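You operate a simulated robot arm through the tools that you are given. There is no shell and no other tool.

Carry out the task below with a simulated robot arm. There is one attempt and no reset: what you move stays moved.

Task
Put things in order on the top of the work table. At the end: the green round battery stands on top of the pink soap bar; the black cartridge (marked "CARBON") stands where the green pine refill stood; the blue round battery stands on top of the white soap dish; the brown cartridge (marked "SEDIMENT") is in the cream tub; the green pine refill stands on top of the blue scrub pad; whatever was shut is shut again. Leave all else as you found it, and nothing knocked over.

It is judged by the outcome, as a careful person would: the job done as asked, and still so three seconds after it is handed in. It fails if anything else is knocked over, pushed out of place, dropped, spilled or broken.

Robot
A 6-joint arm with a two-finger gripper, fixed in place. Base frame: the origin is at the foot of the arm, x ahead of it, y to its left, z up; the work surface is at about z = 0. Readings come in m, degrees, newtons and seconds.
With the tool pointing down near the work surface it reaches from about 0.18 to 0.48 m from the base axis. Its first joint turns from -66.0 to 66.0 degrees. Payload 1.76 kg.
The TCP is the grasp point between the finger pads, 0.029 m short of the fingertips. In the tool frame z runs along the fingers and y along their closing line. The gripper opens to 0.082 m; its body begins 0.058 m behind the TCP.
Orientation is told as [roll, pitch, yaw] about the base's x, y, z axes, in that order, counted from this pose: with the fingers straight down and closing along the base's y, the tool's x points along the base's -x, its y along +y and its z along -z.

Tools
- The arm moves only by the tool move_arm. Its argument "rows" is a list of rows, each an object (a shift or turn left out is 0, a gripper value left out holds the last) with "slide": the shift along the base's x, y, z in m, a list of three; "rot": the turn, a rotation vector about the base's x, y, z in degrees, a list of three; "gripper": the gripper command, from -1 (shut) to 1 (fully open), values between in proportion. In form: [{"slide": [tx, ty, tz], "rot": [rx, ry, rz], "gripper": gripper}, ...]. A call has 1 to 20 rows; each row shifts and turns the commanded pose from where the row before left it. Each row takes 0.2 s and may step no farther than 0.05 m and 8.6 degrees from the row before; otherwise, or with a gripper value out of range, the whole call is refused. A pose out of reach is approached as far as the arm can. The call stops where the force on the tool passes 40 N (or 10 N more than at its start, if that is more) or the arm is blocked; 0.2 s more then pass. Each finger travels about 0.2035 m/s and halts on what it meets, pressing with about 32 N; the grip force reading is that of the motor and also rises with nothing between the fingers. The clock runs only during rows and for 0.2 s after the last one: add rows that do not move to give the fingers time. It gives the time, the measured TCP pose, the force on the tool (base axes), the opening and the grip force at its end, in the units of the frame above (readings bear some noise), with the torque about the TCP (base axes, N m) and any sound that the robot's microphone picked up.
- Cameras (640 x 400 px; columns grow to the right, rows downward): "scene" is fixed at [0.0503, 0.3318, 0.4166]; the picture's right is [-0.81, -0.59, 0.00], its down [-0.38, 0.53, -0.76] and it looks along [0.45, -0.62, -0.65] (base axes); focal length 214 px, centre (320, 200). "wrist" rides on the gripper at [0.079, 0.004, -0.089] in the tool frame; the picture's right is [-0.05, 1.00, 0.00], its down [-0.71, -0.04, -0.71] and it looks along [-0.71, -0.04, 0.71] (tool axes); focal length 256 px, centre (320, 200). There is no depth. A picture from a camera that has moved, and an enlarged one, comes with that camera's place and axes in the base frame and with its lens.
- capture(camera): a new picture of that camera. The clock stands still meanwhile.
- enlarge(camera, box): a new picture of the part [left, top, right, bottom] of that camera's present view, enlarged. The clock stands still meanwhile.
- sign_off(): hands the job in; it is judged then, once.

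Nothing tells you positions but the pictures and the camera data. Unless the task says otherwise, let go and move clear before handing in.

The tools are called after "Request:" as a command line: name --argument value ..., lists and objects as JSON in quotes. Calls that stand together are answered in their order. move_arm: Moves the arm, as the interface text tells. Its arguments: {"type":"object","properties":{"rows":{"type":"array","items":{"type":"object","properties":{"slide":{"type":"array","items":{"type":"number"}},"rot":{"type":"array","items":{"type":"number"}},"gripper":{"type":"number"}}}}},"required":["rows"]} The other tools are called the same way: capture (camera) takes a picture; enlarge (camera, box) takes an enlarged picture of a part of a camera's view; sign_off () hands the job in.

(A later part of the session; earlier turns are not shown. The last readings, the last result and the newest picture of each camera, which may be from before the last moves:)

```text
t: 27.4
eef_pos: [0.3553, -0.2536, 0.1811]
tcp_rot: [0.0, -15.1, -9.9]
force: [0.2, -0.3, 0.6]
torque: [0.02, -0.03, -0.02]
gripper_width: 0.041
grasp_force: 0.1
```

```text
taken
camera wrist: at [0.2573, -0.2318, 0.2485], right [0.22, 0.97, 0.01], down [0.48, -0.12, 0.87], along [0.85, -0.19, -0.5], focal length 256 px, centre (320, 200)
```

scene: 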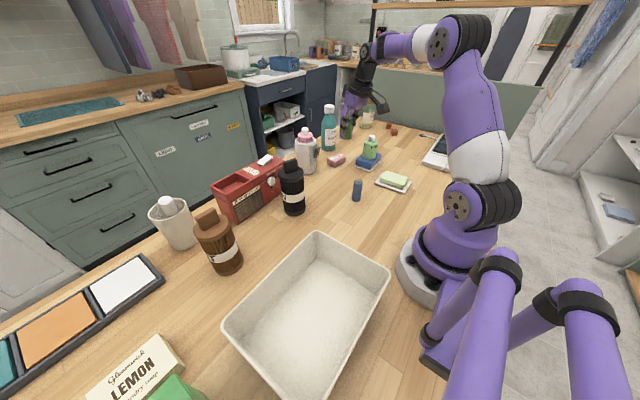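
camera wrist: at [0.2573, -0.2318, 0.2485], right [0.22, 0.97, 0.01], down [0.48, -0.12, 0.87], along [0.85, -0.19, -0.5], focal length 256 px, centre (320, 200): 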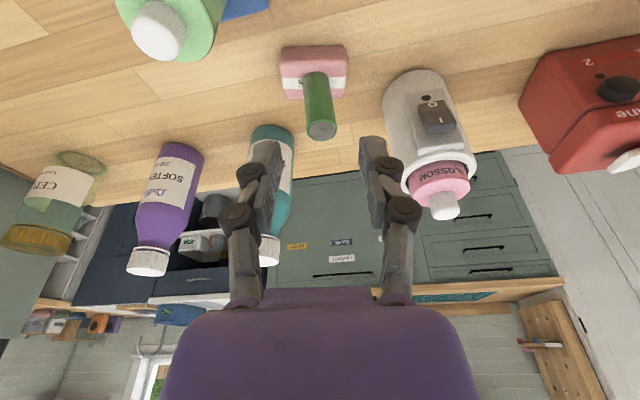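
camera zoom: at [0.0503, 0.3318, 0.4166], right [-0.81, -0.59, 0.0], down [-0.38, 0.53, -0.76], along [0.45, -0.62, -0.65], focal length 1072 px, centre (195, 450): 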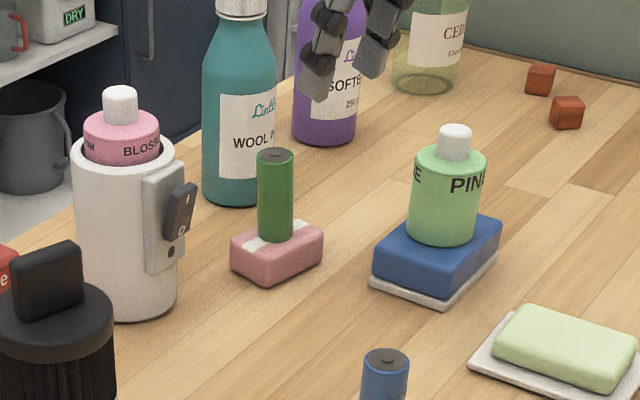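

The green battery stands well on the pink soap. Next is the blue battery: I'll straighten the tool and move above it.

Request:
move_arm --rows '[{"slide": [-0.03, 0.01, 0.01], "rot": [1.3, 7.4, 0]}, {"slide": [-0.03, 0.03, 0], "rot": [1.3, 7.4, 0]}, {"slide": [-0.025, 0.035, -0.01], "rot": [0, 0, -7]}, {"slide": [-0.013, 0.03, -0.02], "rot": [0, 0, -7]}, {"slide": [-0.01, 0.0146, -0.02], "rot": [0, 0, -6], "gripper": 0.3}, {}]'

Request:
capture --camera "wrist"

```text
t: 28.8
eef_pos: [0.2465, -0.1336, 0.1429]
tcp_rot: [0.0, -0.3, -30.0]
force: [0.4, 0.6, -0.8]
torque: [0.03, -0.02, 0.03]
gripper_width: 0.0532
grasp_force: 0.0
```

```text
taken
camera wrist: at [0.1796, -0.09, 0.2322], right [0.55, 0.84, 0.0], down [0.59, -0.38, 0.71], along [0.59, -0.39, -0.71], focal length 256 px, centre (320, 200)
```

wrist: 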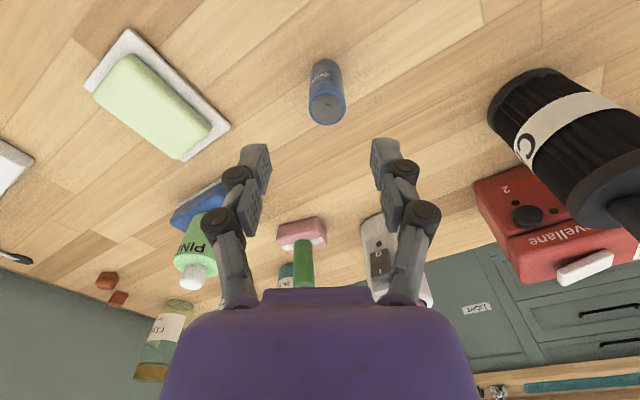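

Request:
enlarge --camera "wrist" --box '[276, 50, 376, 130]'

Request:
enlarge --camera "wrist" --box '[70, 20, 240, 165]'

Request:
enlarge --camera "scene" --box '[340, 150, 430, 220]'

```text
5.00 times, centred on (326, 90) of wrist
camera zoom: at [0.1796, -0.09, 0.2322], right [0.55, 0.84, 0.0], down [0.59, -0.38, 0.71], along [0.59, -0.39, -0.71], focal length 1280 px, centre (290, 750)
```

zoom: 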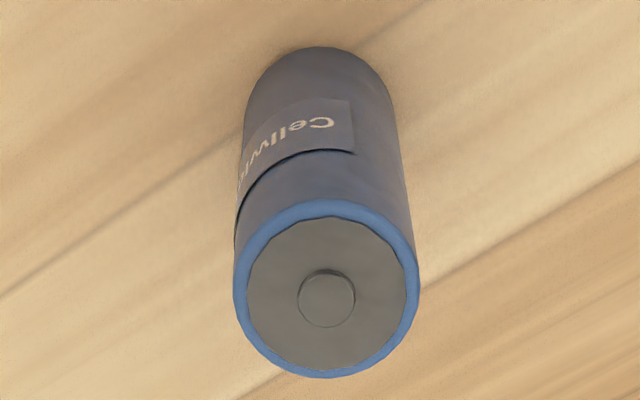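

```text
2.76 times, centred on (155, 92) of wrist
camera zoom: at [0.1796, -0.09, 0.2322], right [0.55, 0.84, 0.0], down [0.59, -0.38, 0.71], along [0.59, -0.39, -0.71], focal length 706 px, centre (775, 497)
```

zoom: 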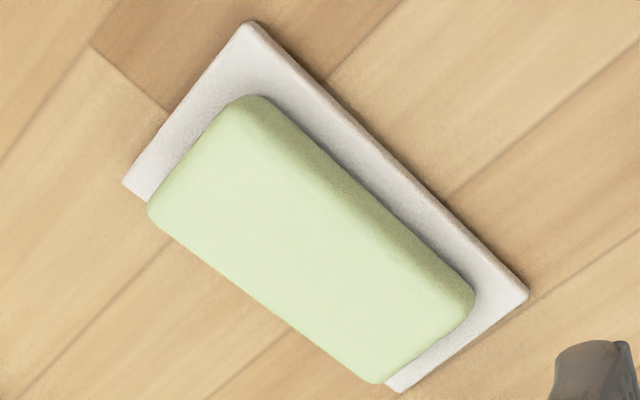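

```text
5.71 times, centred on (385, 185) of scene
camera zoom: at [0.0503, 0.3318, 0.4166], right [-0.81, -0.59, 0.0], down [-0.38, 0.53, -0.76], along [0.45, -0.62, -0.65], focal length 1226 px, centre (-51, 286)
```

zoom: 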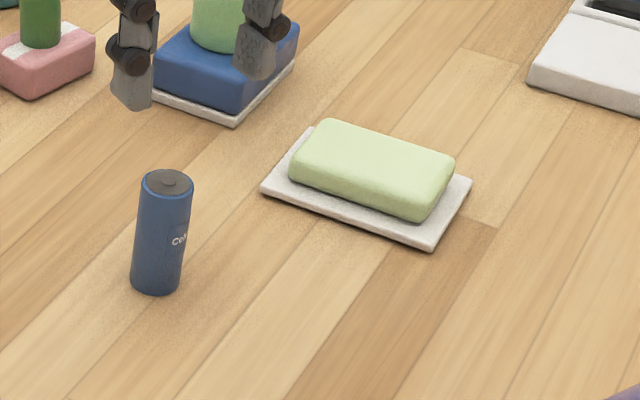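

The blue battery stands at about (0.249, -0.130). I'll shift slightly, go down and grip it.

Request:
move_arm --rows '[{"slide": [0.002, 0.0034, -0.02]}, {"slide": [0, 0, -0.03]}, {"slide": [0, 0, -0.03]}, {"slide": [0, 0, -0.019]}, {}, {"gripper": -0.2}, {"gripper": -0.6}, {"gripper": -0.6}]'

Request:
capture --camera "wrist"

Request:
enlarge --camera "scene" --box '[310, 130, 450, 220]'

```text
t: 30.6
eef_pos: [0.2496, -0.1299, 0.0418]
tcp_rot: [0.0, -0.2, -30.0]
force: [0.2, -1.3, 0.2]
torque: [0.01, 0.03, -0.04]
gripper_width: 0.0248
grasp_force: 32.1
```

```text
taken
camera wrist: at [0.1825, -0.0869, 0.1328], right [0.54, 0.84, 0.0], down [0.59, -0.38, 0.71], along [0.59, -0.39, -0.71], focal length 256 px, centre (320, 200)
```

wrist: 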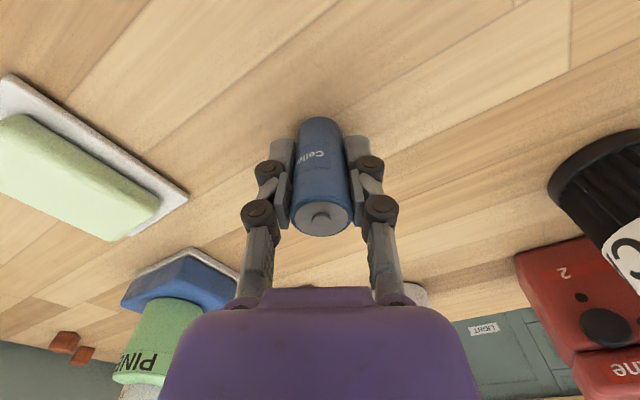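

```text
4.44 times, centred on (380, 175) of scene
camera zoom: at [0.0503, 0.3318, 0.4166], right [-0.81, -0.59, 0.0], down [-0.38, 0.53, -0.76], along [0.45, -0.62, -0.65], focal length 953 px, centre (53, 311)
```

zoom: 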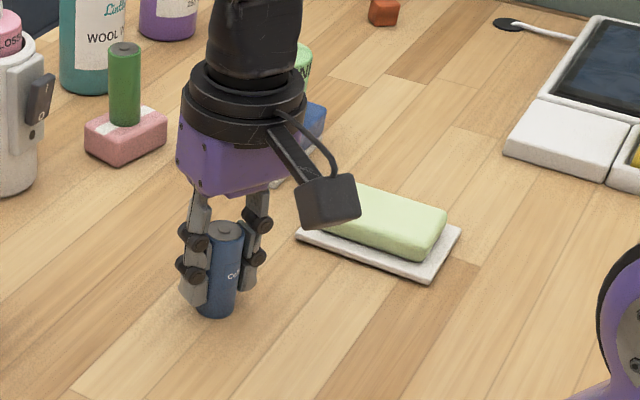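

The blue battery is held. I'll lift it and take it above the soap dish.

Request:
move_arm --rows '[{"slide": [0, 0, 0.03]}, {"slide": [0, 0, 0.04]}, {"slide": [-0.008, -0.02, 0.03]}, {"slide": [-0.018, -0.04, 0], "rot": [0, 0, -7]}, {"slide": [-0.018, -0.04, 0], "rot": [0, 0, -7]}, {"slide": [-0.0176, -0.037, 0], "rot": [0, 0, -6]}, {}]'

Request:
capture --camera "wrist"

Request:
enlarge --camera "scene" --box '[310, 110, 450, 220]'

```text
t: 32.2
eef_pos: [0.1863, -0.2697, 0.142]
tcp_rot: [0.0, -0.1, -50.0]
force: [0.1, -0.3, -1.0]
torque: [-0.02, -0.02, 0.01]
gripper_width: 0.0247
grasp_force: 32.2
```

```text
taken
camera wrist: at [0.1386, -0.2047, 0.2329], right [0.8, 0.6, 0.0], down [0.42, -0.56, 0.71], along [0.43, -0.57, -0.71], focal length 256 px, centre (320, 200)
```

wrist: 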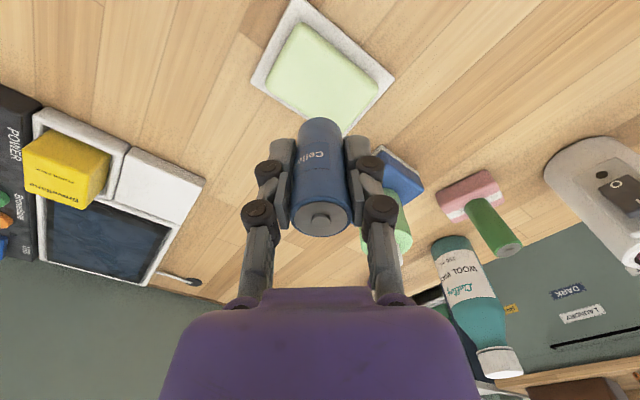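

```text
3.64 times, centred on (380, 165) of scene
camera zoom: at [0.0503, 0.3318, 0.4166], right [-0.81, -0.59, 0.0], down [-0.38, 0.53, -0.76], along [0.45, -0.62, -0.65], focal length 780 px, centre (102, 327)
```

zoom: 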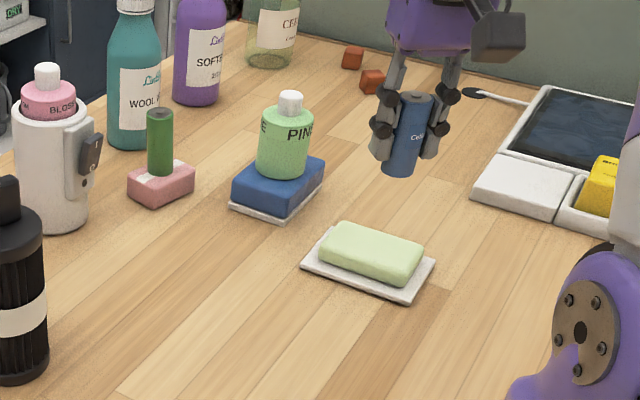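

Request:
enlarge --camera "wrist" --box '[230, 0, 410, 140]'

```text
2.86 times, centred on (320, 70) of wrist
camera zoom: at [0.1386, -0.2047, 0.2329], right [0.8, 0.6, 0.0], down [0.42, -0.56, 0.71], along [0.43, -0.57, -0.71], focal length 731 px, centre (320, 571)
```

zoom: 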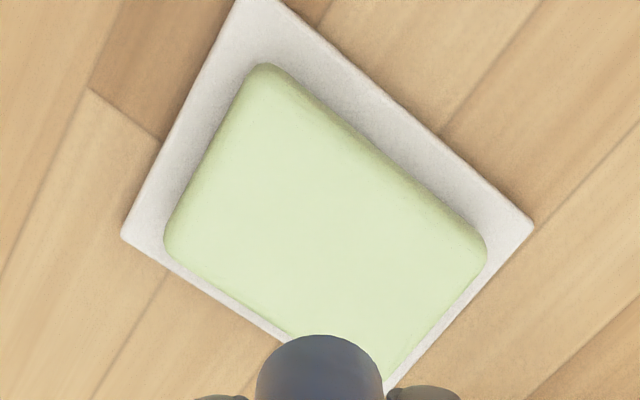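

The dish and its soap are centred at (0.190, -0.270). I'll shift 4 mm and lower the battery onto the middle.

Request:
move_arm --rows '[{"slide": [0.004, 0, -0.02]}, {"slide": [0, 0, -0.025]}, {"slide": [0, 0, -0.015]}, {"slide": [0, 0, -0.003]}, {}]'

Request:
enlarge --camera "scene" --box '[350, 130, 450, 210]'

Request:
capture --camera "wrist"

```text
t: 33.4
eef_pos: [0.1915, -0.2682, 0.0777]
tcp_rot: [0.0, -0.2, -49.9]
force: [-1.0, 0.4, -1.6]
torque: [-0.06, 0.0, -0.03]
gripper_width: 0.0245
grasp_force: 31.6
```

```text
5.00 times, centred on (400, 170) of scene
camera zoom: at [0.0503, 0.3318, 0.4166], right [-0.81, -0.59, 0.0], down [-0.38, 0.53, -0.76], along [0.45, -0.62, -0.65], focal length 1072 px, centre (-80, 350)
```

zoom: 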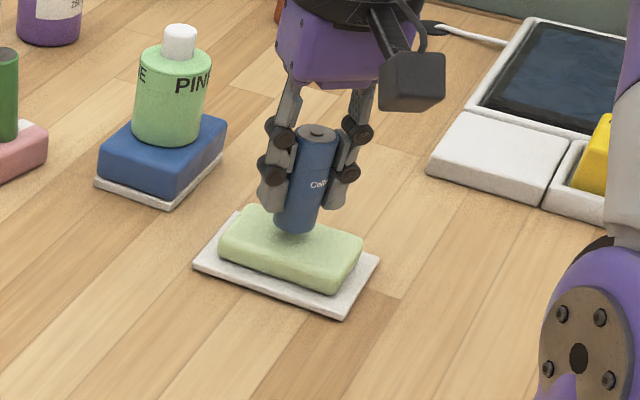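

```text
taken
camera wrist: at [0.143, -0.204, 0.1691], right [0.8, 0.6, 0.0], down [0.42, -0.56, 0.71], along [0.43, -0.57, -0.71], focal length 256 px, centre (320, 200)
```

wrist: 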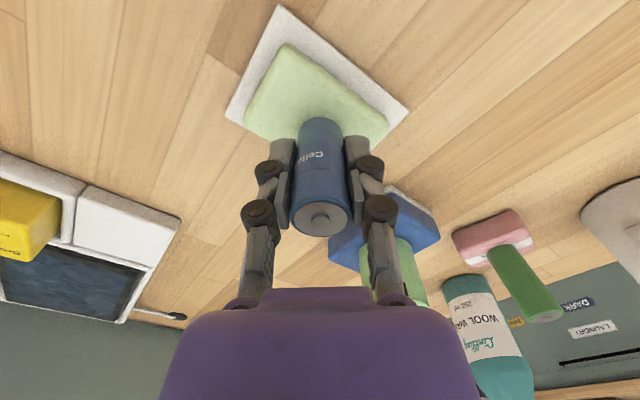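

Request:
move_arm --rows '[{"slide": [0, -0.001, -0.002]}, {"slide": [0, 0, -0.002]}, {}]'

Request:
move_arm --rows '[{"slide": [0, 0, -0.002]}, {}]'

```text
t: 34.2
eef_pos: [0.1909, -0.269, 0.0749]
tcp_rot: [0.0, 0.0, -49.9]
force: [0.4, -0.6, -1.1]
torque: [0.01, 0.01, -0.01]
gripper_width: 0.0247
grasp_force: 31.6
```

```text
t: 34.8
eef_pos: [0.1913, -0.2696, 0.073]
tcp_rot: [0.1, -0.1, -49.9]
force: [-0.9, -0.2, -1.2]
torque: [-0.02, 0.02, 0.02]
gripper_width: 0.0249
grasp_force: 32.0
```

Request:
move_arm --rows '[{"slide": [0, 0, -0.002]}, {}]'

Request:
move_arm --rows '[{"slide": [0, 0, -0.0015]}, {}]'

```text
t: 35.4
eef_pos: [0.1909, -0.2693, 0.0718]
tcp_rot: [0.0, -0.1, -49.9]
force: [0.4, 0.4, -0.8]
torque: [0.0, -0.02, -0.01]
gripper_width: 0.0247
grasp_force: 31.8
```

```text
t: 36.0
eef_pos: [0.1915, -0.269, 0.0703]
tcp_rot: [0.0, -0.1, -49.9]
force: [0.7, 0.4, -1.4]
torque: [0.0, -0.02, 0.0]
gripper_width: 0.0247
grasp_force: 32.1
```

Request:
move_arm --rows '[{"slide": [0, 0, -0.0015]}, {}]'

Request:
enlarge --camera "scene" --box '[370, 150, 430, 200]'

```text
t: 36.6
eef_pos: [0.1926, -0.2698, 0.0695]
tcp_rot: [0.0, -0.1, -49.9]
force: [0.7, -0.7, 0.7]
torque: [0.02, 0.03, 0.02]
gripper_width: 0.0248
grasp_force: 32.2
```

```text
8.00 times, centred on (400, 175) of scene
camera zoom: at [0.0503, 0.3318, 0.4166], right [-0.81, -0.59, 0.0], down [-0.38, 0.53, -0.76], along [0.45, -0.62, -0.65], focal length 1716 px, centre (-320, 400)
```

zoom: 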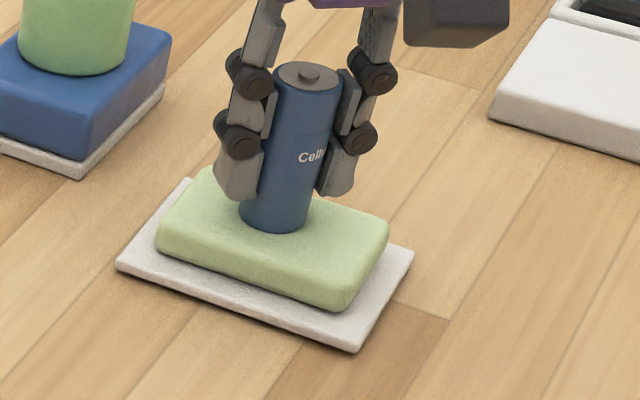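

Request:
move_arm --rows '[{"slide": [0, 0, -0.0015]}, {}]'

Request:
move_arm --rows '[{"slide": [0, 0, -0.001]}, {}]'

```text
t: 37.2
eef_pos: [0.1915, -0.2698, 0.0665]
tcp_rot: [-0.1, -0.3, -50.0]
force: [-2.0, 1.3, 24.7]
torque: [0.02, 0.08, -0.03]
gripper_width: 0.0252
grasp_force: 31.9
```

```text
t: 37.8
eef_pos: [0.192, -0.2698, 0.0665]
tcp_rot: [-0.2, -0.4, -50.0]
force: [1.2, -4.1, 23.0]
torque: [-0.18, -0.06, -0.01]
gripper_width: 0.0248
grasp_force: 32.4
```

The battery is seated. I'll relieve the load and let go.

Request:
move_arm --rows '[{"slide": [0, 0, 0.002]}, {}, {"gripper": -0.3}, {"gripper": -0.15}, {"gripper": 0.05}, {}]'

Request:
enlarge --camera "scene" --box '[370, 150, 430, 200]'

Request:
capture --camera "wrist"

```text
t: 39.2
eef_pos: [0.1918, -0.2696, 0.0673]
tcp_rot: [0.0, -0.2, -49.8]
force: [-0.8, -1.1, -0.1]
torque: [0.03, 0.0, 0.0]
gripper_width: 0.0429
grasp_force: 0.1
```

```text
8.00 times, centred on (400, 175) of scene
camera zoom: at [0.0503, 0.3318, 0.4166], right [-0.81, -0.59, 0.0], down [-0.38, 0.53, -0.76], along [0.45, -0.62, -0.65], focal length 1716 px, centre (-320, 400)
```

zoom: 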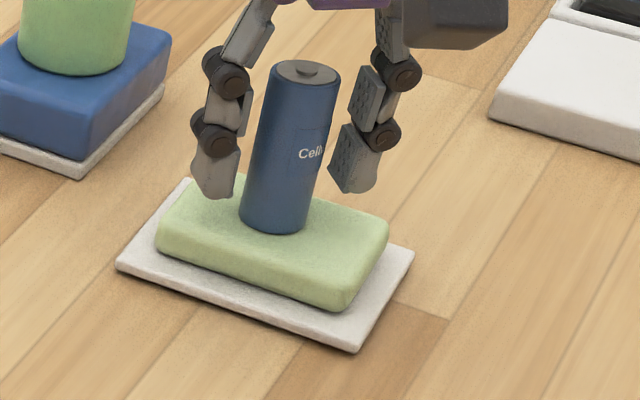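

```text
taken
camera wrist: at [0.1436, -0.205, 0.1582], right [0.8, 0.6, 0.0], down [0.42, -0.56, 0.71], along [0.43, -0.57, -0.71], focal length 256 px, centre (320, 200)
```

wrist: 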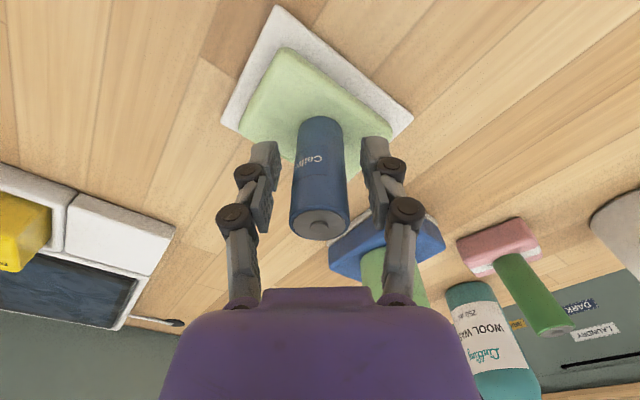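

The blue battery stands on the dish's soap. I'll rise and go look at the black cartridge.

Request:
move_arm --rows '[{"slide": [0, 0, 0.03]}, {"slide": [0, 0, 0.045]}, {"slide": [0, 0, 0.045]}, {"slide": [0.0126, 0.0386, 0.005], "rot": [0, 0, 7.1]}, {"slide": [0.0126, 0.0386, 0.005], "rot": [0, 0, 7.1]}, {"slide": [0.0126, 0.0386, 0.005], "rot": [0, 0, 7.1]}, {"slide": [0.0126, 0.0386, 0.005], "rot": [0, 0, 7.1]}, {"slide": [0.0126, 0.0386, 0.005], "rot": [0, 0, 7.1]}, {"slide": [0.0126, 0.0386, 0], "rot": [0, 0, 7.1]}, {"slide": [0.0126, 0.0386, 0], "rot": [0, 0, 7.1]}, {"gripper": 1.0}]'

Request:
capture --camera "wrist"

Request:
enlarge --camera "scene" --box '[140, 140, 340, 290]'

```text
t: 41.6
eef_pos: [0.2788, 0.0016, 0.2134]
tcp_rot: [-0.1, -0.1, -0.2]
force: [0.1, 0.2, -0.1]
torque: [0.0, 0.0, 0.01]
gripper_width: 0.0817
grasp_force: 0.1
```

```text
taken
camera wrist: at [0.1994, 0.0055, 0.3036], right [0.06, 1.0, 0.0], down [0.7, -0.04, 0.71], along [0.71, -0.04, -0.71], focal length 256 px, centre (320, 200)
```

wrist: 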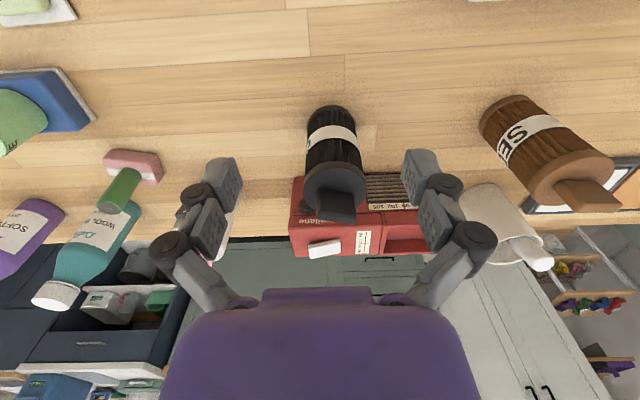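

```text
2.67 times, centred on (240, 215) of scene
camera zoom: at [0.0503, 0.3319, 0.4166], right [-0.81, -0.59, 0.0], down [-0.38, 0.53, -0.76], along [0.45, -0.62, -0.65], focal length 572 px, centre (533, 160)
```

zoom: 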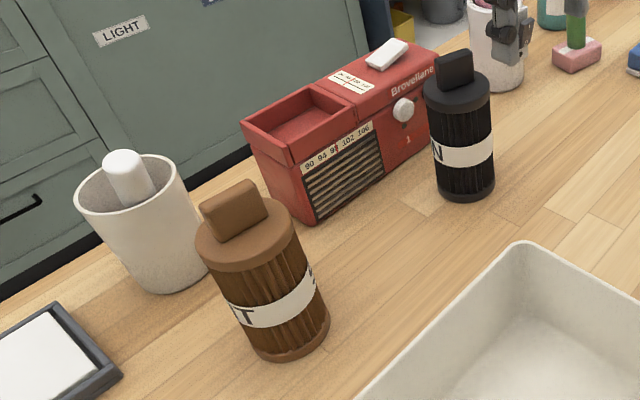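

Request:
enlarge --camera "wrist" --box '[260, 90, 440, 270]'

Request:
enlarge --camera "scene" --box '[260, 140, 340, 230]'

Request:
enlarge --camera "wrist" --box '[460, 70, 640, 230]'

```text
2.22 times, centred on (350, 180) of wrist
camera zoom: at [0.1994, 0.0055, 0.3036], right [0.06, 1.0, 0.0], down [0.7, -0.04, 0.71], along [0.71, -0.04, -0.71], focal length 569 px, centre (253, 244)
```

zoom: 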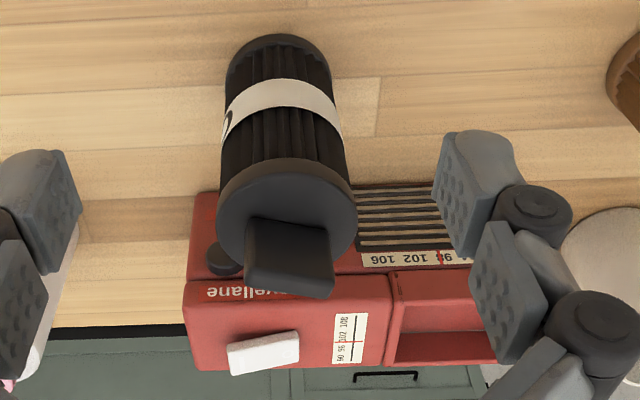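

```text
4.44 times, centred on (300, 185) of scene
camera zoom: at [0.0503, 0.3319, 0.4166], right [-0.81, -0.59, 0.0], down [-0.38, 0.53, -0.76], along [0.45, -0.62, -0.65], focal length 953 px, centre (409, 267)
```

zoom: 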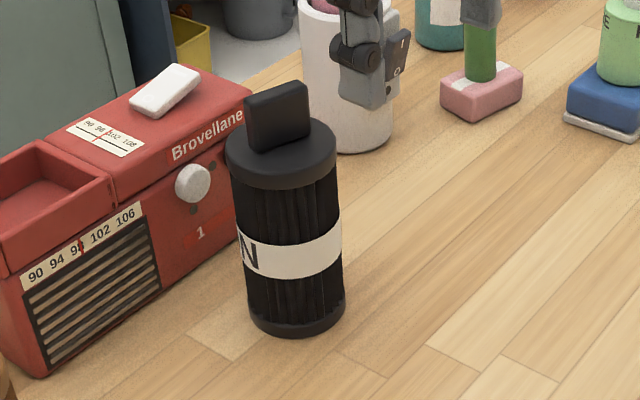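

```text
2.50 times, centred on (550, 150) of wrist
camera zoom: at [0.1994, 0.0055, 0.3036], right [0.06, 1.0, 0.0], down [0.7, -0.04, 0.71], along [0.71, -0.04, -0.71], focal length 640 px, centre (-255, 325)
```

zoom: 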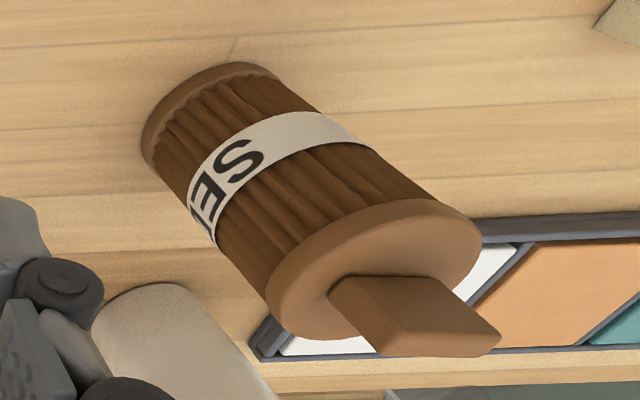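

The black cartridge stands at about (0.373, 0.011), 0.064 m wide, with its cap at about 0.12 high and its tab up to about 0.155. I'll line up above it and check.

Request:
move_arm --rows '[{"slide": [0.03, 0.003, 0.002]}, {"slide": [0.03, 0.003, 0.0]}, {"slide": [0.033, 0.003, 0]}, {}]'

Request:
capture --camera "wrist"

Request:
enlarge --camera "scene" --box '[230, 90, 370, 230]'

```text
t: 42.6
eef_pos: [0.372, 0.0095, 0.2154]
tcp_rot: [0.0, -0.1, -0.3]
force: [0.7, -0.2, 0.0]
torque: [0.02, 0.03, -0.02]
gripper_width: 0.082
grasp_force: 0.1
```

```text
taken
camera wrist: at [0.2929, 0.0145, 0.3048], right [0.06, 1.0, 0.0], down [0.7, -0.04, 0.71], along [0.71, -0.04, -0.71], focal length 256 px, centre (320, 200)
```

wrist: 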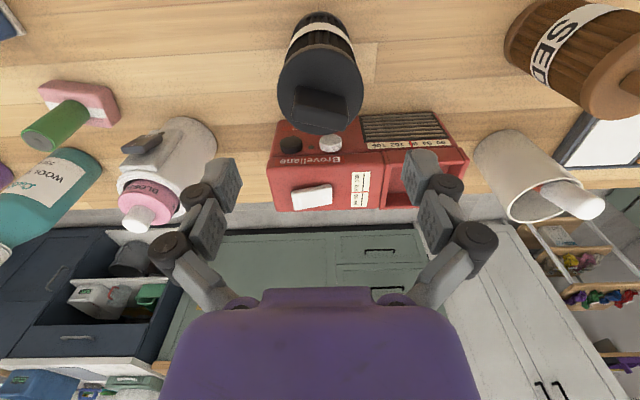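

```text
2.86 times, centred on (300, 160) of scene
camera zoom: at [0.0503, 0.3318, 0.4166], right [-0.81, -0.59, 0.0], down [-0.38, 0.53, -0.76], along [0.45, -0.62, -0.65], focal length 613 px, centre (377, 314)
```

zoom: 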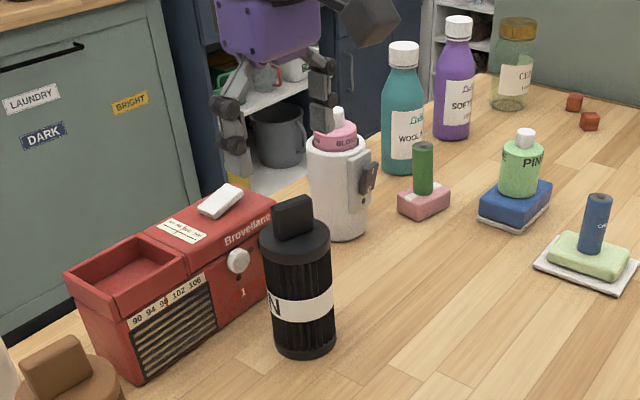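

Request:
enlarge --camera "wrist" --box '[250, 0, 390, 140]'

```text
2.86 times, centred on (320, 70) of wrist
camera zoom: at [0.2929, 0.0145, 0.3048], right [0.06, 1.0, 0.0], down [0.7, -0.04, 0.71], along [0.71, -0.04, -0.71], focal length 731 px, centre (320, 571)
```

zoom: 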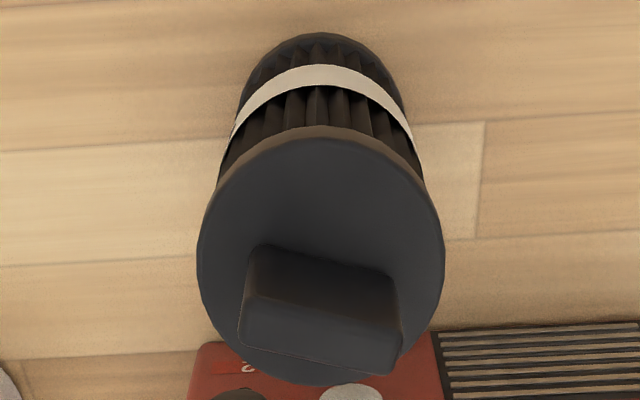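

The gripper is centred on the black cartridge within a couple of millimetres. I'll go down with the fingers either side of its body and grip.

Request:
move_arm --rows '[{"slide": [0, 0.0013, -0.03]}, {"slide": [0, 0, -0.03]}, {"slide": [0, 0, -0.03]}, {"slide": [0, 0, -0.021]}, {}, {"gripper": 0.5}, {"gripper": 0.2}, {"gripper": 0.2}, {"gripper": 0.2}]'

Request:
capture --camera "wrist"

Request:
enlarge --camera "scene" --box '[230, 90, 370, 230]'

```text
t: 44.6
eef_pos: [0.3735, 0.0113, 0.1044]
tcp_rot: [0.0, -0.2, -0.3]
force: [-1.2, -1.5, 3.6]
torque: [0.0, 0.0, 0.01]
gripper_width: 0.0606
grasp_force: 32.1
```

```text
taken
camera wrist: at [0.2936, 0.0166, 0.1943], right [0.06, 1.0, 0.0], down [0.7, -0.04, 0.71], along [0.71, -0.04, -0.71], focal length 256 px, centre (320, 200)
```

wrist: 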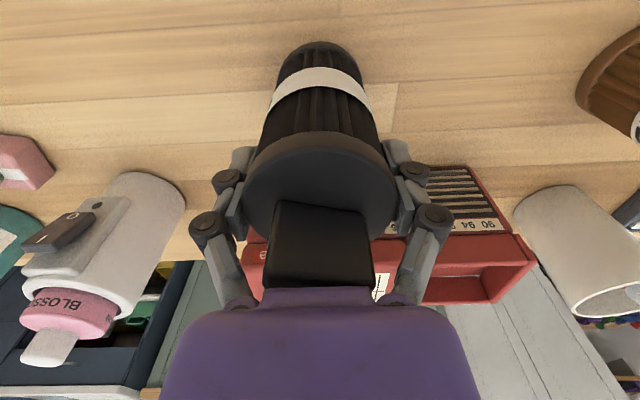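

```text
2.86 times, centred on (300, 160) of scene
camera zoom: at [0.0503, 0.3318, 0.4166], right [-0.81, -0.59, 0.0], down [-0.38, 0.53, -0.76], along [0.45, -0.62, -0.65], focal length 613 px, centre (377, 314)
```

zoom: 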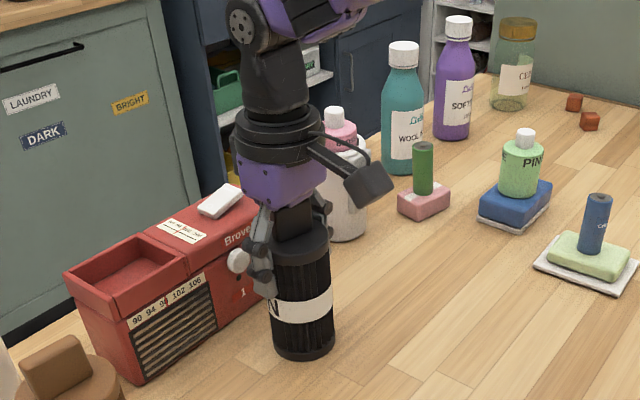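

The black cartridge is gripped. I'll lift it, carry it to the pine refill's old spot at (0.351, -0.150), and check it there before I lower it.

Request:
move_arm --rows '[{"slide": [0, 0, 0.015]}, {"slide": [0, 0, 0.03]}, {"slide": [0, 0, 0.015]}, {"slide": [-0.005, -0.03, 0]}, {"slide": [-0.005, -0.035, 0]}, {"slide": [-0.005, -0.035, 0]}, {"slide": [-0.004, -0.035, 0]}, {"slide": [-0.003, -0.026, 0]}, {}]'

Request:
capture --camera "wrist"

Request:
capture --camera "scene"

```text
t: 46.6
eef_pos: [0.3522, -0.1496, 0.1639]
tcp_rot: [0.0, -0.1, -0.3]
force: [-0.7, 0.2, -2.4]
torque: [0.03, -0.03, 0.04]
gripper_width: 0.0611
grasp_force: 31.8
```

```text
taken
camera wrist: at [0.2711, -0.1447, 0.2542], right [0.06, 1.0, 0.0], down [0.7, -0.04, 0.71], along [0.71, -0.04, -0.71], focal length 256 px, centre (320, 200)
```

wrist: 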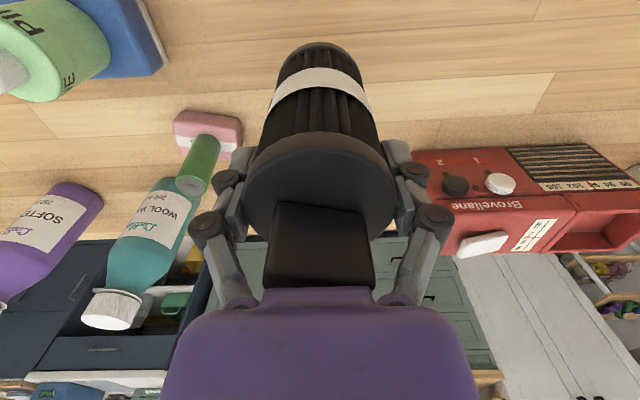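

```text
taken
```

scene: 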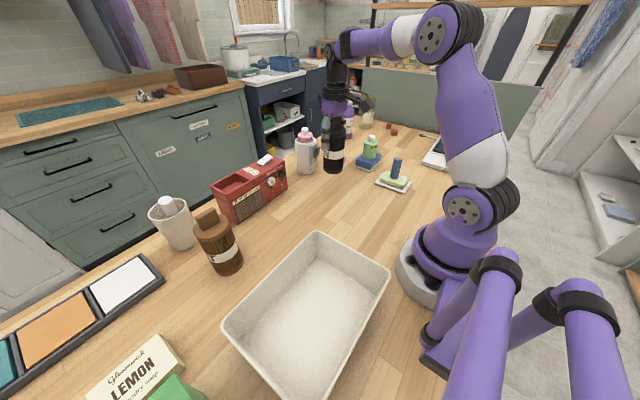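

The cartridge hangs over the refill's old spot. I'll lower it slowly to the table.

Request:
move_arm --rows '[{"slide": [-0.001, 0, -0.02]}, {"slide": [0, 0, -0.02]}, {"slide": [0, 0, -0.012]}, {"slide": [0, 0, -0.003]}, {}]'

Request:
enlarge --camera "scene" --box '[270, 90, 410, 220]'

```text
t: 47.8
eef_pos: [0.3515, -0.15, 0.108]
tcp_rot: [0.0, -0.1, -0.1]
force: [-0.8, -1.0, -1.8]
torque: [-0.02, 0.03, 0.02]
gripper_width: 0.0609
grasp_force: 32.2
```

```text
3.08 times, centred on (340, 155) of scene
camera zoom: at [0.0503, 0.3318, 0.4166], right [-0.81, -0.59, 0.0], down [-0.38, 0.53, -0.76], along [0.45, -0.62, -0.65], focal length 660 px, centre (258, 338)
```

zoom: 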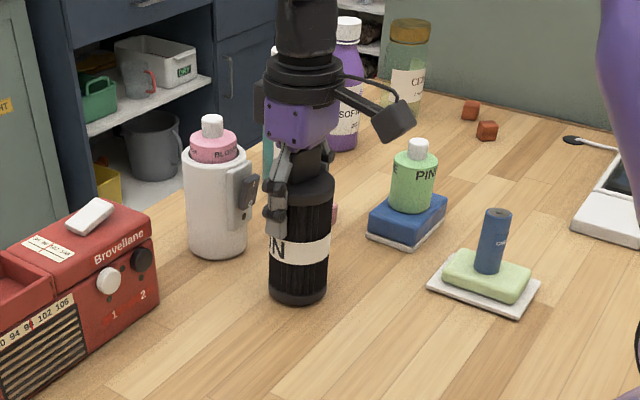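

Request:
move_arm --rows '[{"slide": [0, 0, -0.002]}, {}]'

Request:
move_arm --rows '[{"slide": [0, 0, -0.0015]}, {}]'

```text
t: 48.4
eef_pos: [0.3491, -0.1497, 0.1061]
tcp_rot: [-0.1, -0.2, -0.2]
force: [-0.3, 1.1, -3.1]
torque: [-0.04, -0.03, 0.02]
gripper_width: 0.0609
grasp_force: 32.2
```

```text
t: 49.0
eef_pos: [0.3496, -0.15, 0.1051]
tcp_rot: [0.0, -0.1, -0.2]
force: [0.4, -1.5, -1.2]
torque: [0.0, 0.0, 0.03]
gripper_width: 0.0609
grasp_force: 32.0
```

Request:
move_arm --rows '[{"slide": [0, 0, -0.0015]}, {}]'

Request:
move_arm --rows '[{"slide": [0, 0, -0.001]}, {}]'

```text
t: 49.6
eef_pos: [0.3503, -0.1488, 0.103]
tcp_rot: [-0.1, -0.2, -0.2]
force: [-1.8, 1.1, 7.9]
torque: [0.26, 0.22, -0.01]
gripper_width: 0.0606
grasp_force: 32.1
```

```text
t: 50.2
eef_pos: [0.3501, -0.149, 0.1039]
tcp_rot: [-0.1, -0.4, -0.3]
force: [-3.4, 0.8, 20.3]
torque: [-0.02, 0.14, -0.15]
gripper_width: 0.0609
grasp_force: 31.7
```

The cartridge is on the table. I'll relieve the load, open the fingers and check.

Request:
move_arm --rows '[{"slide": [0, 0, 0.0012]}, {}, {"gripper": 0.6}, {"gripper": 0.8}, {"gripper": 1.0}, {}]'

Request:
capture --camera "wrist"

Request:
enlarge --camera "scene" --box '[270, 90, 410, 220]'

```text
t: 51.6
eef_pos: [0.3504, -0.1487, 0.1041]
tcp_rot: [0.0, -0.1, -0.2]
force: [0.3, 0.4, -0.4]
torque: [0.04, 0.02, -0.01]
gripper_width: 0.082
grasp_force: 0.0
```

```text
taken
camera wrist: at [0.27, -0.1447, 0.1944], right [0.06, 1.0, 0.0], down [0.7, -0.04, 0.71], along [0.71, -0.04, -0.71], focal length 256 px, centre (320, 200)
```

wrist: 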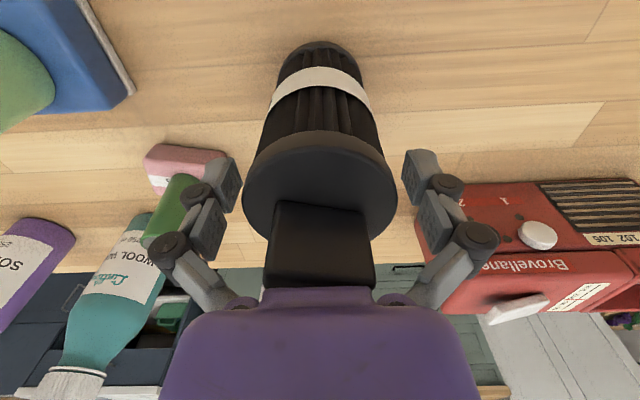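

```text
3.08 times, centred on (340, 155) of scene
camera zoom: at [0.0503, 0.3318, 0.4166], right [-0.81, -0.59, 0.0], down [-0.38, 0.53, -0.76], along [0.45, -0.62, -0.65], focal length 660 px, centre (258, 338)
```

zoom: 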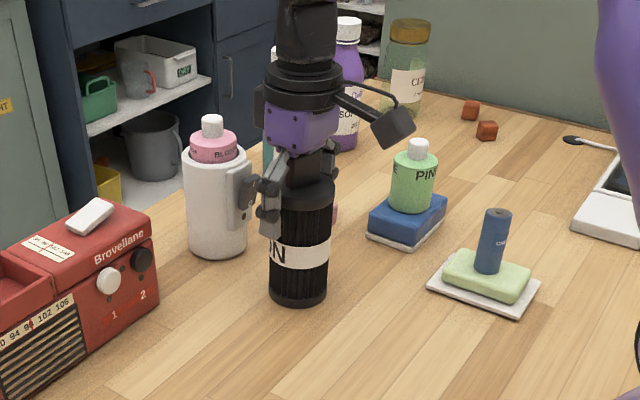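

The black cartridge stands on the pine refill's old spot. I'll rise clear and move over to the brown cartridge.

Request:
move_arm --rows '[{"slide": [0, 0, 0.03]}, {"slide": [0, 0, 0.045]}, {"slide": [0, 0, 0.045]}, {"slide": [-0.03, 0.02, 0]}, {"slide": [-0.02, 0.04, 0]}, {"slide": [-0.01, 0.045, 0]}, {"slide": [0, 0.045, 0]}, {"slide": [0, 0.045, 0], "rot": [0, 0, 7]}, {"slide": [0, 0.045, 0], "rot": [0, 0, 7]}, {"slide": [0, 0.045, 0], "rot": [0, 0, 6]}, {"slide": [0, 0.045, 0]}, {}]'

Request:
capture --camera "wrist"

Request:
capture --camera "scene"

```text
t: 54.2
eef_pos: [0.2897, 0.18, 0.2245]
tcp_rot: [0.0, -0.2, 19.9]
force: [0.3, -0.2, 0.4]
torque: [0.02, -0.03, 0.01]
gripper_width: 0.082
grasp_force: 0.1
```

```text
taken
camera wrist: at [0.2134, 0.1589, 0.3144], right [-0.29, 0.96, 0.0], down [0.68, 0.2, 0.71], along [0.68, 0.2, -0.71], focal length 256 px, centre (320, 200)
```

wrist: 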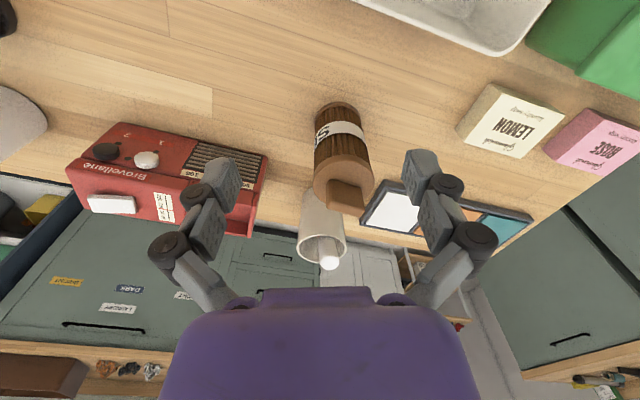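

```text
taken
```

scene: 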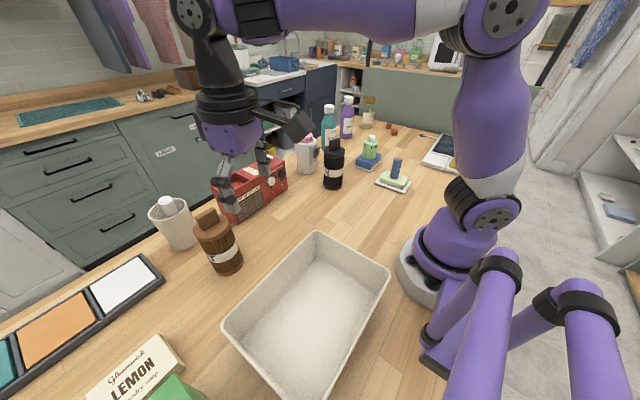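

Request:
enlarge --camera "wrist" --box '[260, 90, 430, 280]'

Request:
enlarge --camera "scene" --box '[140, 180, 270, 290]'

Request:
enlarge --camera "scene" --box '[270, 110, 430, 220]'

```text
2.11 times, centred on (345, 185) of wrist
camera zoom: at [0.2134, 0.1589, 0.3144], right [-0.29, 0.96, 0.0], down [0.68, 0.2, 0.71], along [0.68, 0.2, -0.71], focal length 539 px, centre (267, 232)
```

zoom: 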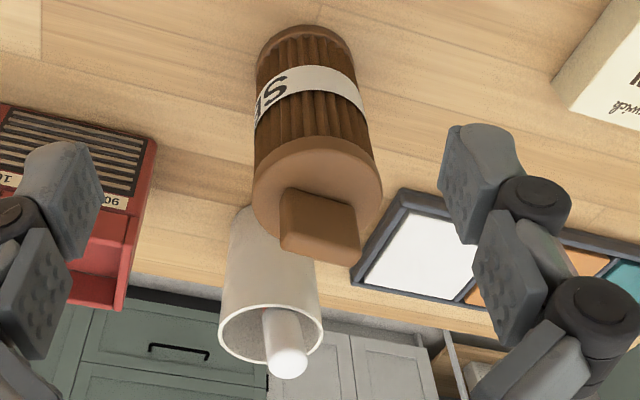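

```text
3.64 times, centred on (205, 235) of scene
camera zoom: at [0.0503, 0.3319, 0.4166], right [-0.81, -0.59, 0.0], down [-0.38, 0.53, -0.76], along [0.45, -0.62, -0.65], focal length 780 px, centre (738, 73)
```

zoom: 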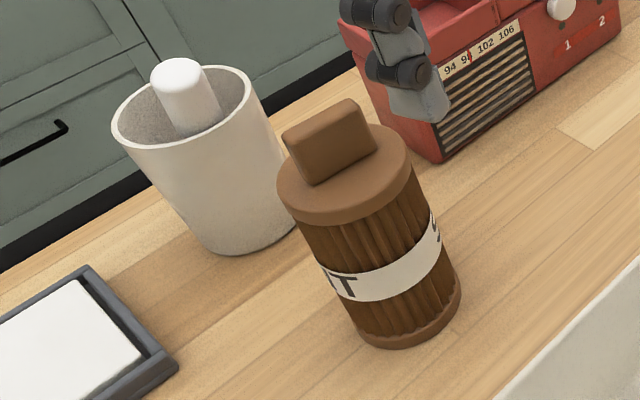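

```text
3.64 times, centred on (350, 165) of scene
camera zoom: at [0.0503, 0.3319, 0.4166], right [-0.81, -0.59, 0.0], down [-0.38, 0.53, -0.76], along [0.45, -0.62, -0.65], focal length 780 px, centre (211, 327)
```

zoom: 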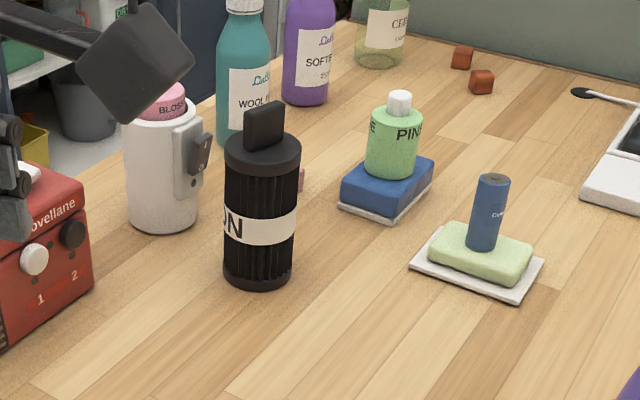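

The brown cartridge stands at about (0.369, 0.231), the same size as the black one, and the black one sits exactly where the refill was. I'll line up over the brown one.

Request:
move_arm --rows '[{"slide": [0.026, 0.017, -0.01]}, {"slide": [0.027, 0.017, -0.01]}, {"slide": [0.026, 0.017, -0.01]}, {}]'

Request:
capture --camera "wrist"

Request:
enlarge --camera "scene" --box '[120, 120, 300, 290]'

```text
t: 55.2
eef_pos: [0.3691, 0.232, 0.1932]
tcp_rot: [-0.1, -0.1, 19.7]
force: [-0.1, 0.3, -0.8]
torque: [0.01, 0.01, 0.02]
gripper_width: 0.0822
grasp_force: 0.2
```

```text
taken
camera wrist: at [0.2926, 0.2093, 0.2842], right [-0.29, 0.96, 0.0], down [0.68, 0.2, 0.71], along [0.68, 0.2, -0.71], focal length 256 px, centre (320, 200)
```

wrist: 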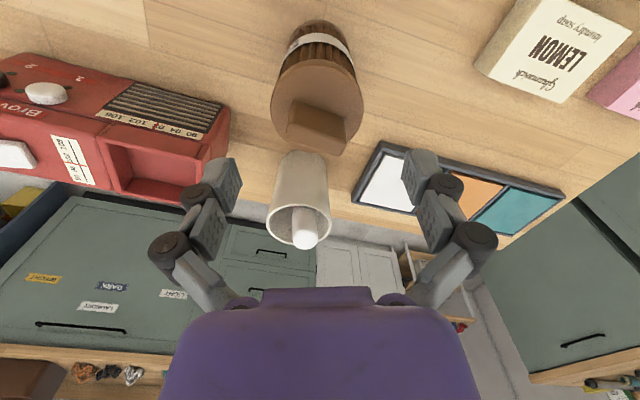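

```text
2.35 times, centred on (210, 205) of scene
camera zoom: at [0.0503, 0.3318, 0.4166], right [-0.81, -0.59, 0.0], down [-0.38, 0.53, -0.76], along [0.45, -0.62, -0.65], focal length 505 px, centre (579, 188)
```

zoom: 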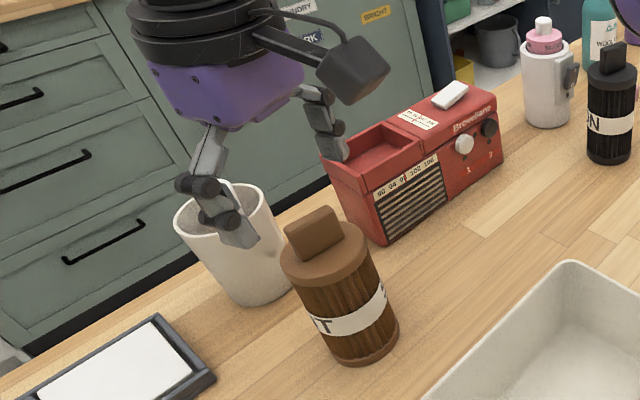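

Request:
enlarge --camera "wrist" --box '[250, 10, 390, 170]'

```text
2.50 times, centred on (320, 90) of wrist
camera zoom: at [0.2926, 0.2093, 0.2842], right [-0.29, 0.96, 0.0], down [0.68, 0.2, 0.71], along [0.68, 0.2, -0.71], focal length 640 px, centre (320, 475)
```

zoom: 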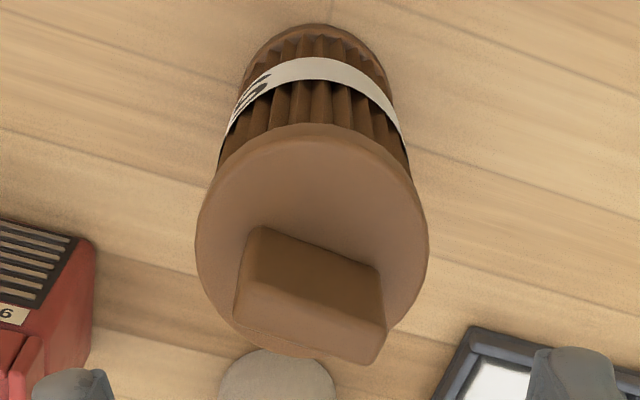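

It's aligned within 2 mm. I'll go down and grip the brown cartridge.

Request:
move_arm --rows '[{"slide": [0.0005, -0.0018, -0.03]}, {"slide": [0, 0, -0.03]}, {"slide": [0, 0, -0.018]}, {"slide": [0, 0, -0.011]}, {}, {"gripper": 0.5}, {"gripper": 0.2}, {"gripper": 0.2}, {"gripper": 0.2}]'

Request:
capture --camera "wrist"

Request:
enlarge --camera "scene" --box '[120, 120, 300, 290]'

```text
t: 57.2
eef_pos: [0.3687, 0.2305, 0.1039]
tcp_rot: [0.0, -0.2, 19.8]
force: [-1.5, 0.7, 6.6]
torque: [0.01, 0.09, 0.01]
gripper_width: 0.0612
grasp_force: 31.7
```

```text
taken
camera wrist: at [0.2931, 0.2071, 0.1947], right [-0.29, 0.96, 0.0], down [0.68, 0.2, 0.71], along [0.68, 0.2, -0.7], focal length 256 px, centre (320, 200)
```

wrist: 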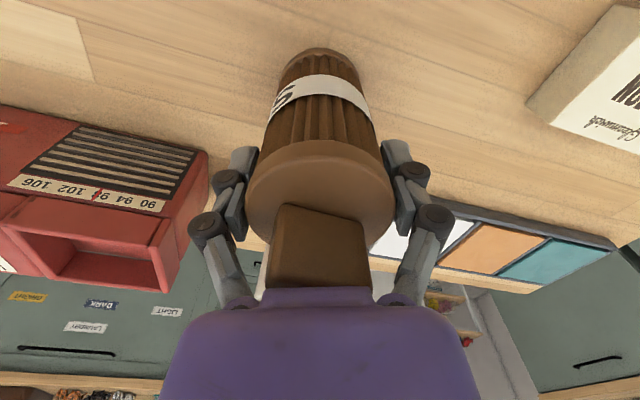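

```text
2.35 times, centred on (210, 205) of scene
camera zoom: at [0.0502, 0.3318, 0.4166], right [-0.81, -0.59, 0.0], down [-0.38, 0.53, -0.76], along [0.45, -0.62, -0.65], focal length 505 px, centre (579, 188)
```

zoom: 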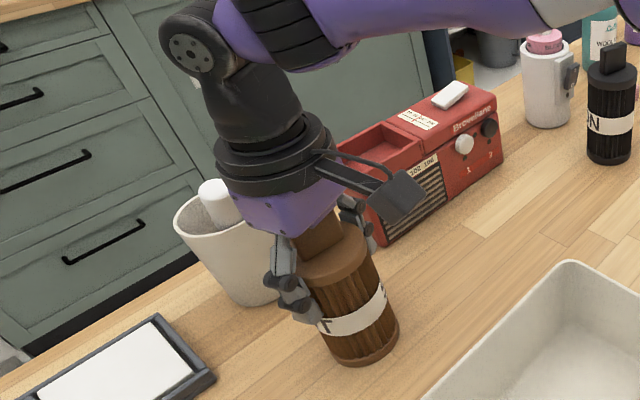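

The brown cartridge is gripped. I'll lift it, raise it well above the tub's rim and bring it over the tub.

Request:
move_arm --rows '[{"slide": [0, 0, 0.015]}, {"slide": [0, 0, 0.035]}, {"slide": [-0.025, -0.005, 0.03]}, {"slide": [-0.025, -0.005, 0.03]}, {"slide": [-0.025, -0.004, 0.005]}, {"slide": [-0.035, -0.003, 0]}, {"slide": [-0.035, -0.003, 0]}, {"slide": [-0.035, -0.003, 0]}, {"slide": [-0.027, -0.003, 0]}, {}]'

Request:
capture --camera "wrist"

Request:
capture --camera "scene"

```text
t: 59.4
eef_pos: [0.1638, 0.2027, 0.2212]
tcp_rot: [-0.1, -0.1, 19.8]
force: [-0.6, -0.2, -2.3]
torque: [-0.01, 0.04, -0.01]
gripper_width: 0.0612
grasp_force: 32.0
```

```text
taken
camera wrist: at [0.086, 0.1809, 0.3105], right [-0.29, 0.96, 0.0], down [0.68, 0.2, 0.71], along [0.68, 0.2, -0.71], focal length 256 px, centre (320, 200)
```

wrist: 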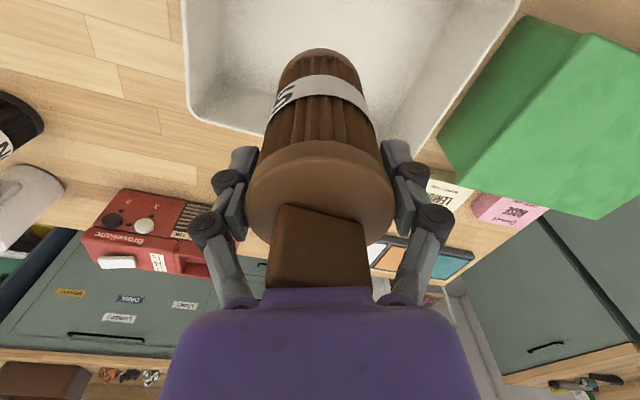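

```text
taken
```

scene: 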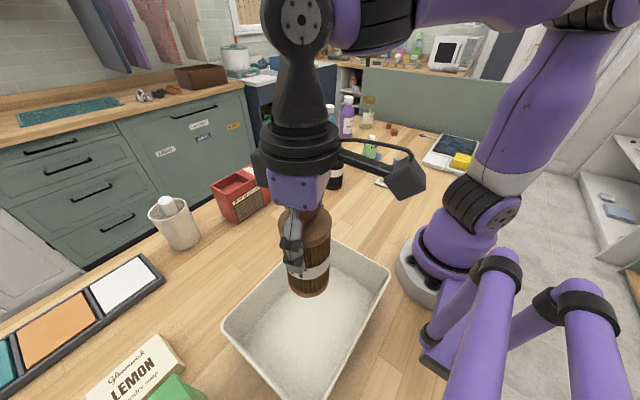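

The cartridge is over the tub's middle with room all round. I'll lower it in.

Request:
move_arm --rows '[{"slide": [-0.003, 0.002, -0.025]}, {"slide": [-0.003, 0.002, -0.025]}, {"slide": [0, 0, -0.025]}, {"slide": [0, 0, -0.02]}, {"slide": [0, 0, -0.005]}, {}]'

Request:
enlarge --camera "scene" --box '[200, 180, 420, 400]'

Request:
capture --camera "wrist"

```text
t: 60.8
eef_pos: [0.1562, 0.2061, 0.1206]
tcp_rot: [0.0, -0.2, 19.8]
force: [-0.3, -0.3, -2.6]
torque: [-0.02, -0.03, -0.01]
gripper_width: 0.0613
grasp_force: 32.2
```

```text
1.82 times, centred on (310, 290) of scene
camera zoom: at [0.0503, 0.3318, 0.4166], right [-0.81, -0.59, 0.0], down [-0.38, 0.53, -0.76], along [0.45, -0.62, -0.65], focal length 390 px, centre (338, 36)
```

zoom: 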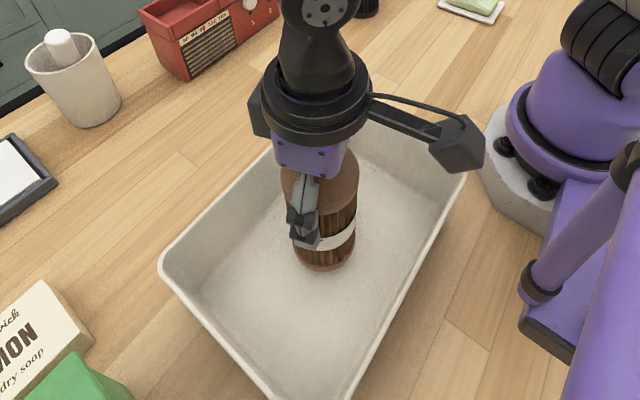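

```text
taken
camera wrist: at [0.0797, 0.1845, 0.2098], right [-0.29, 0.96, 0.0], down [0.68, 0.2, 0.71], along [0.68, 0.2, -0.71], focal length 256 px, centre (320, 200)
```

wrist: 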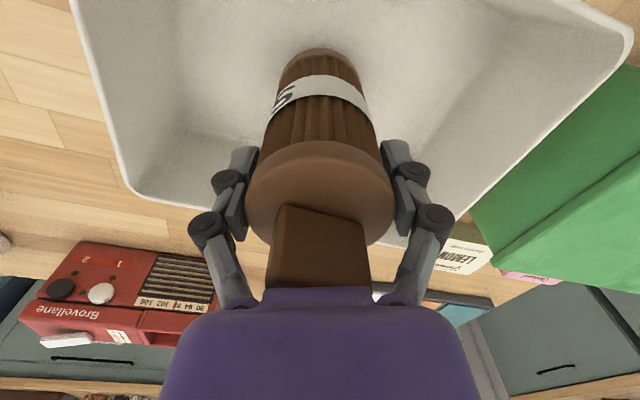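

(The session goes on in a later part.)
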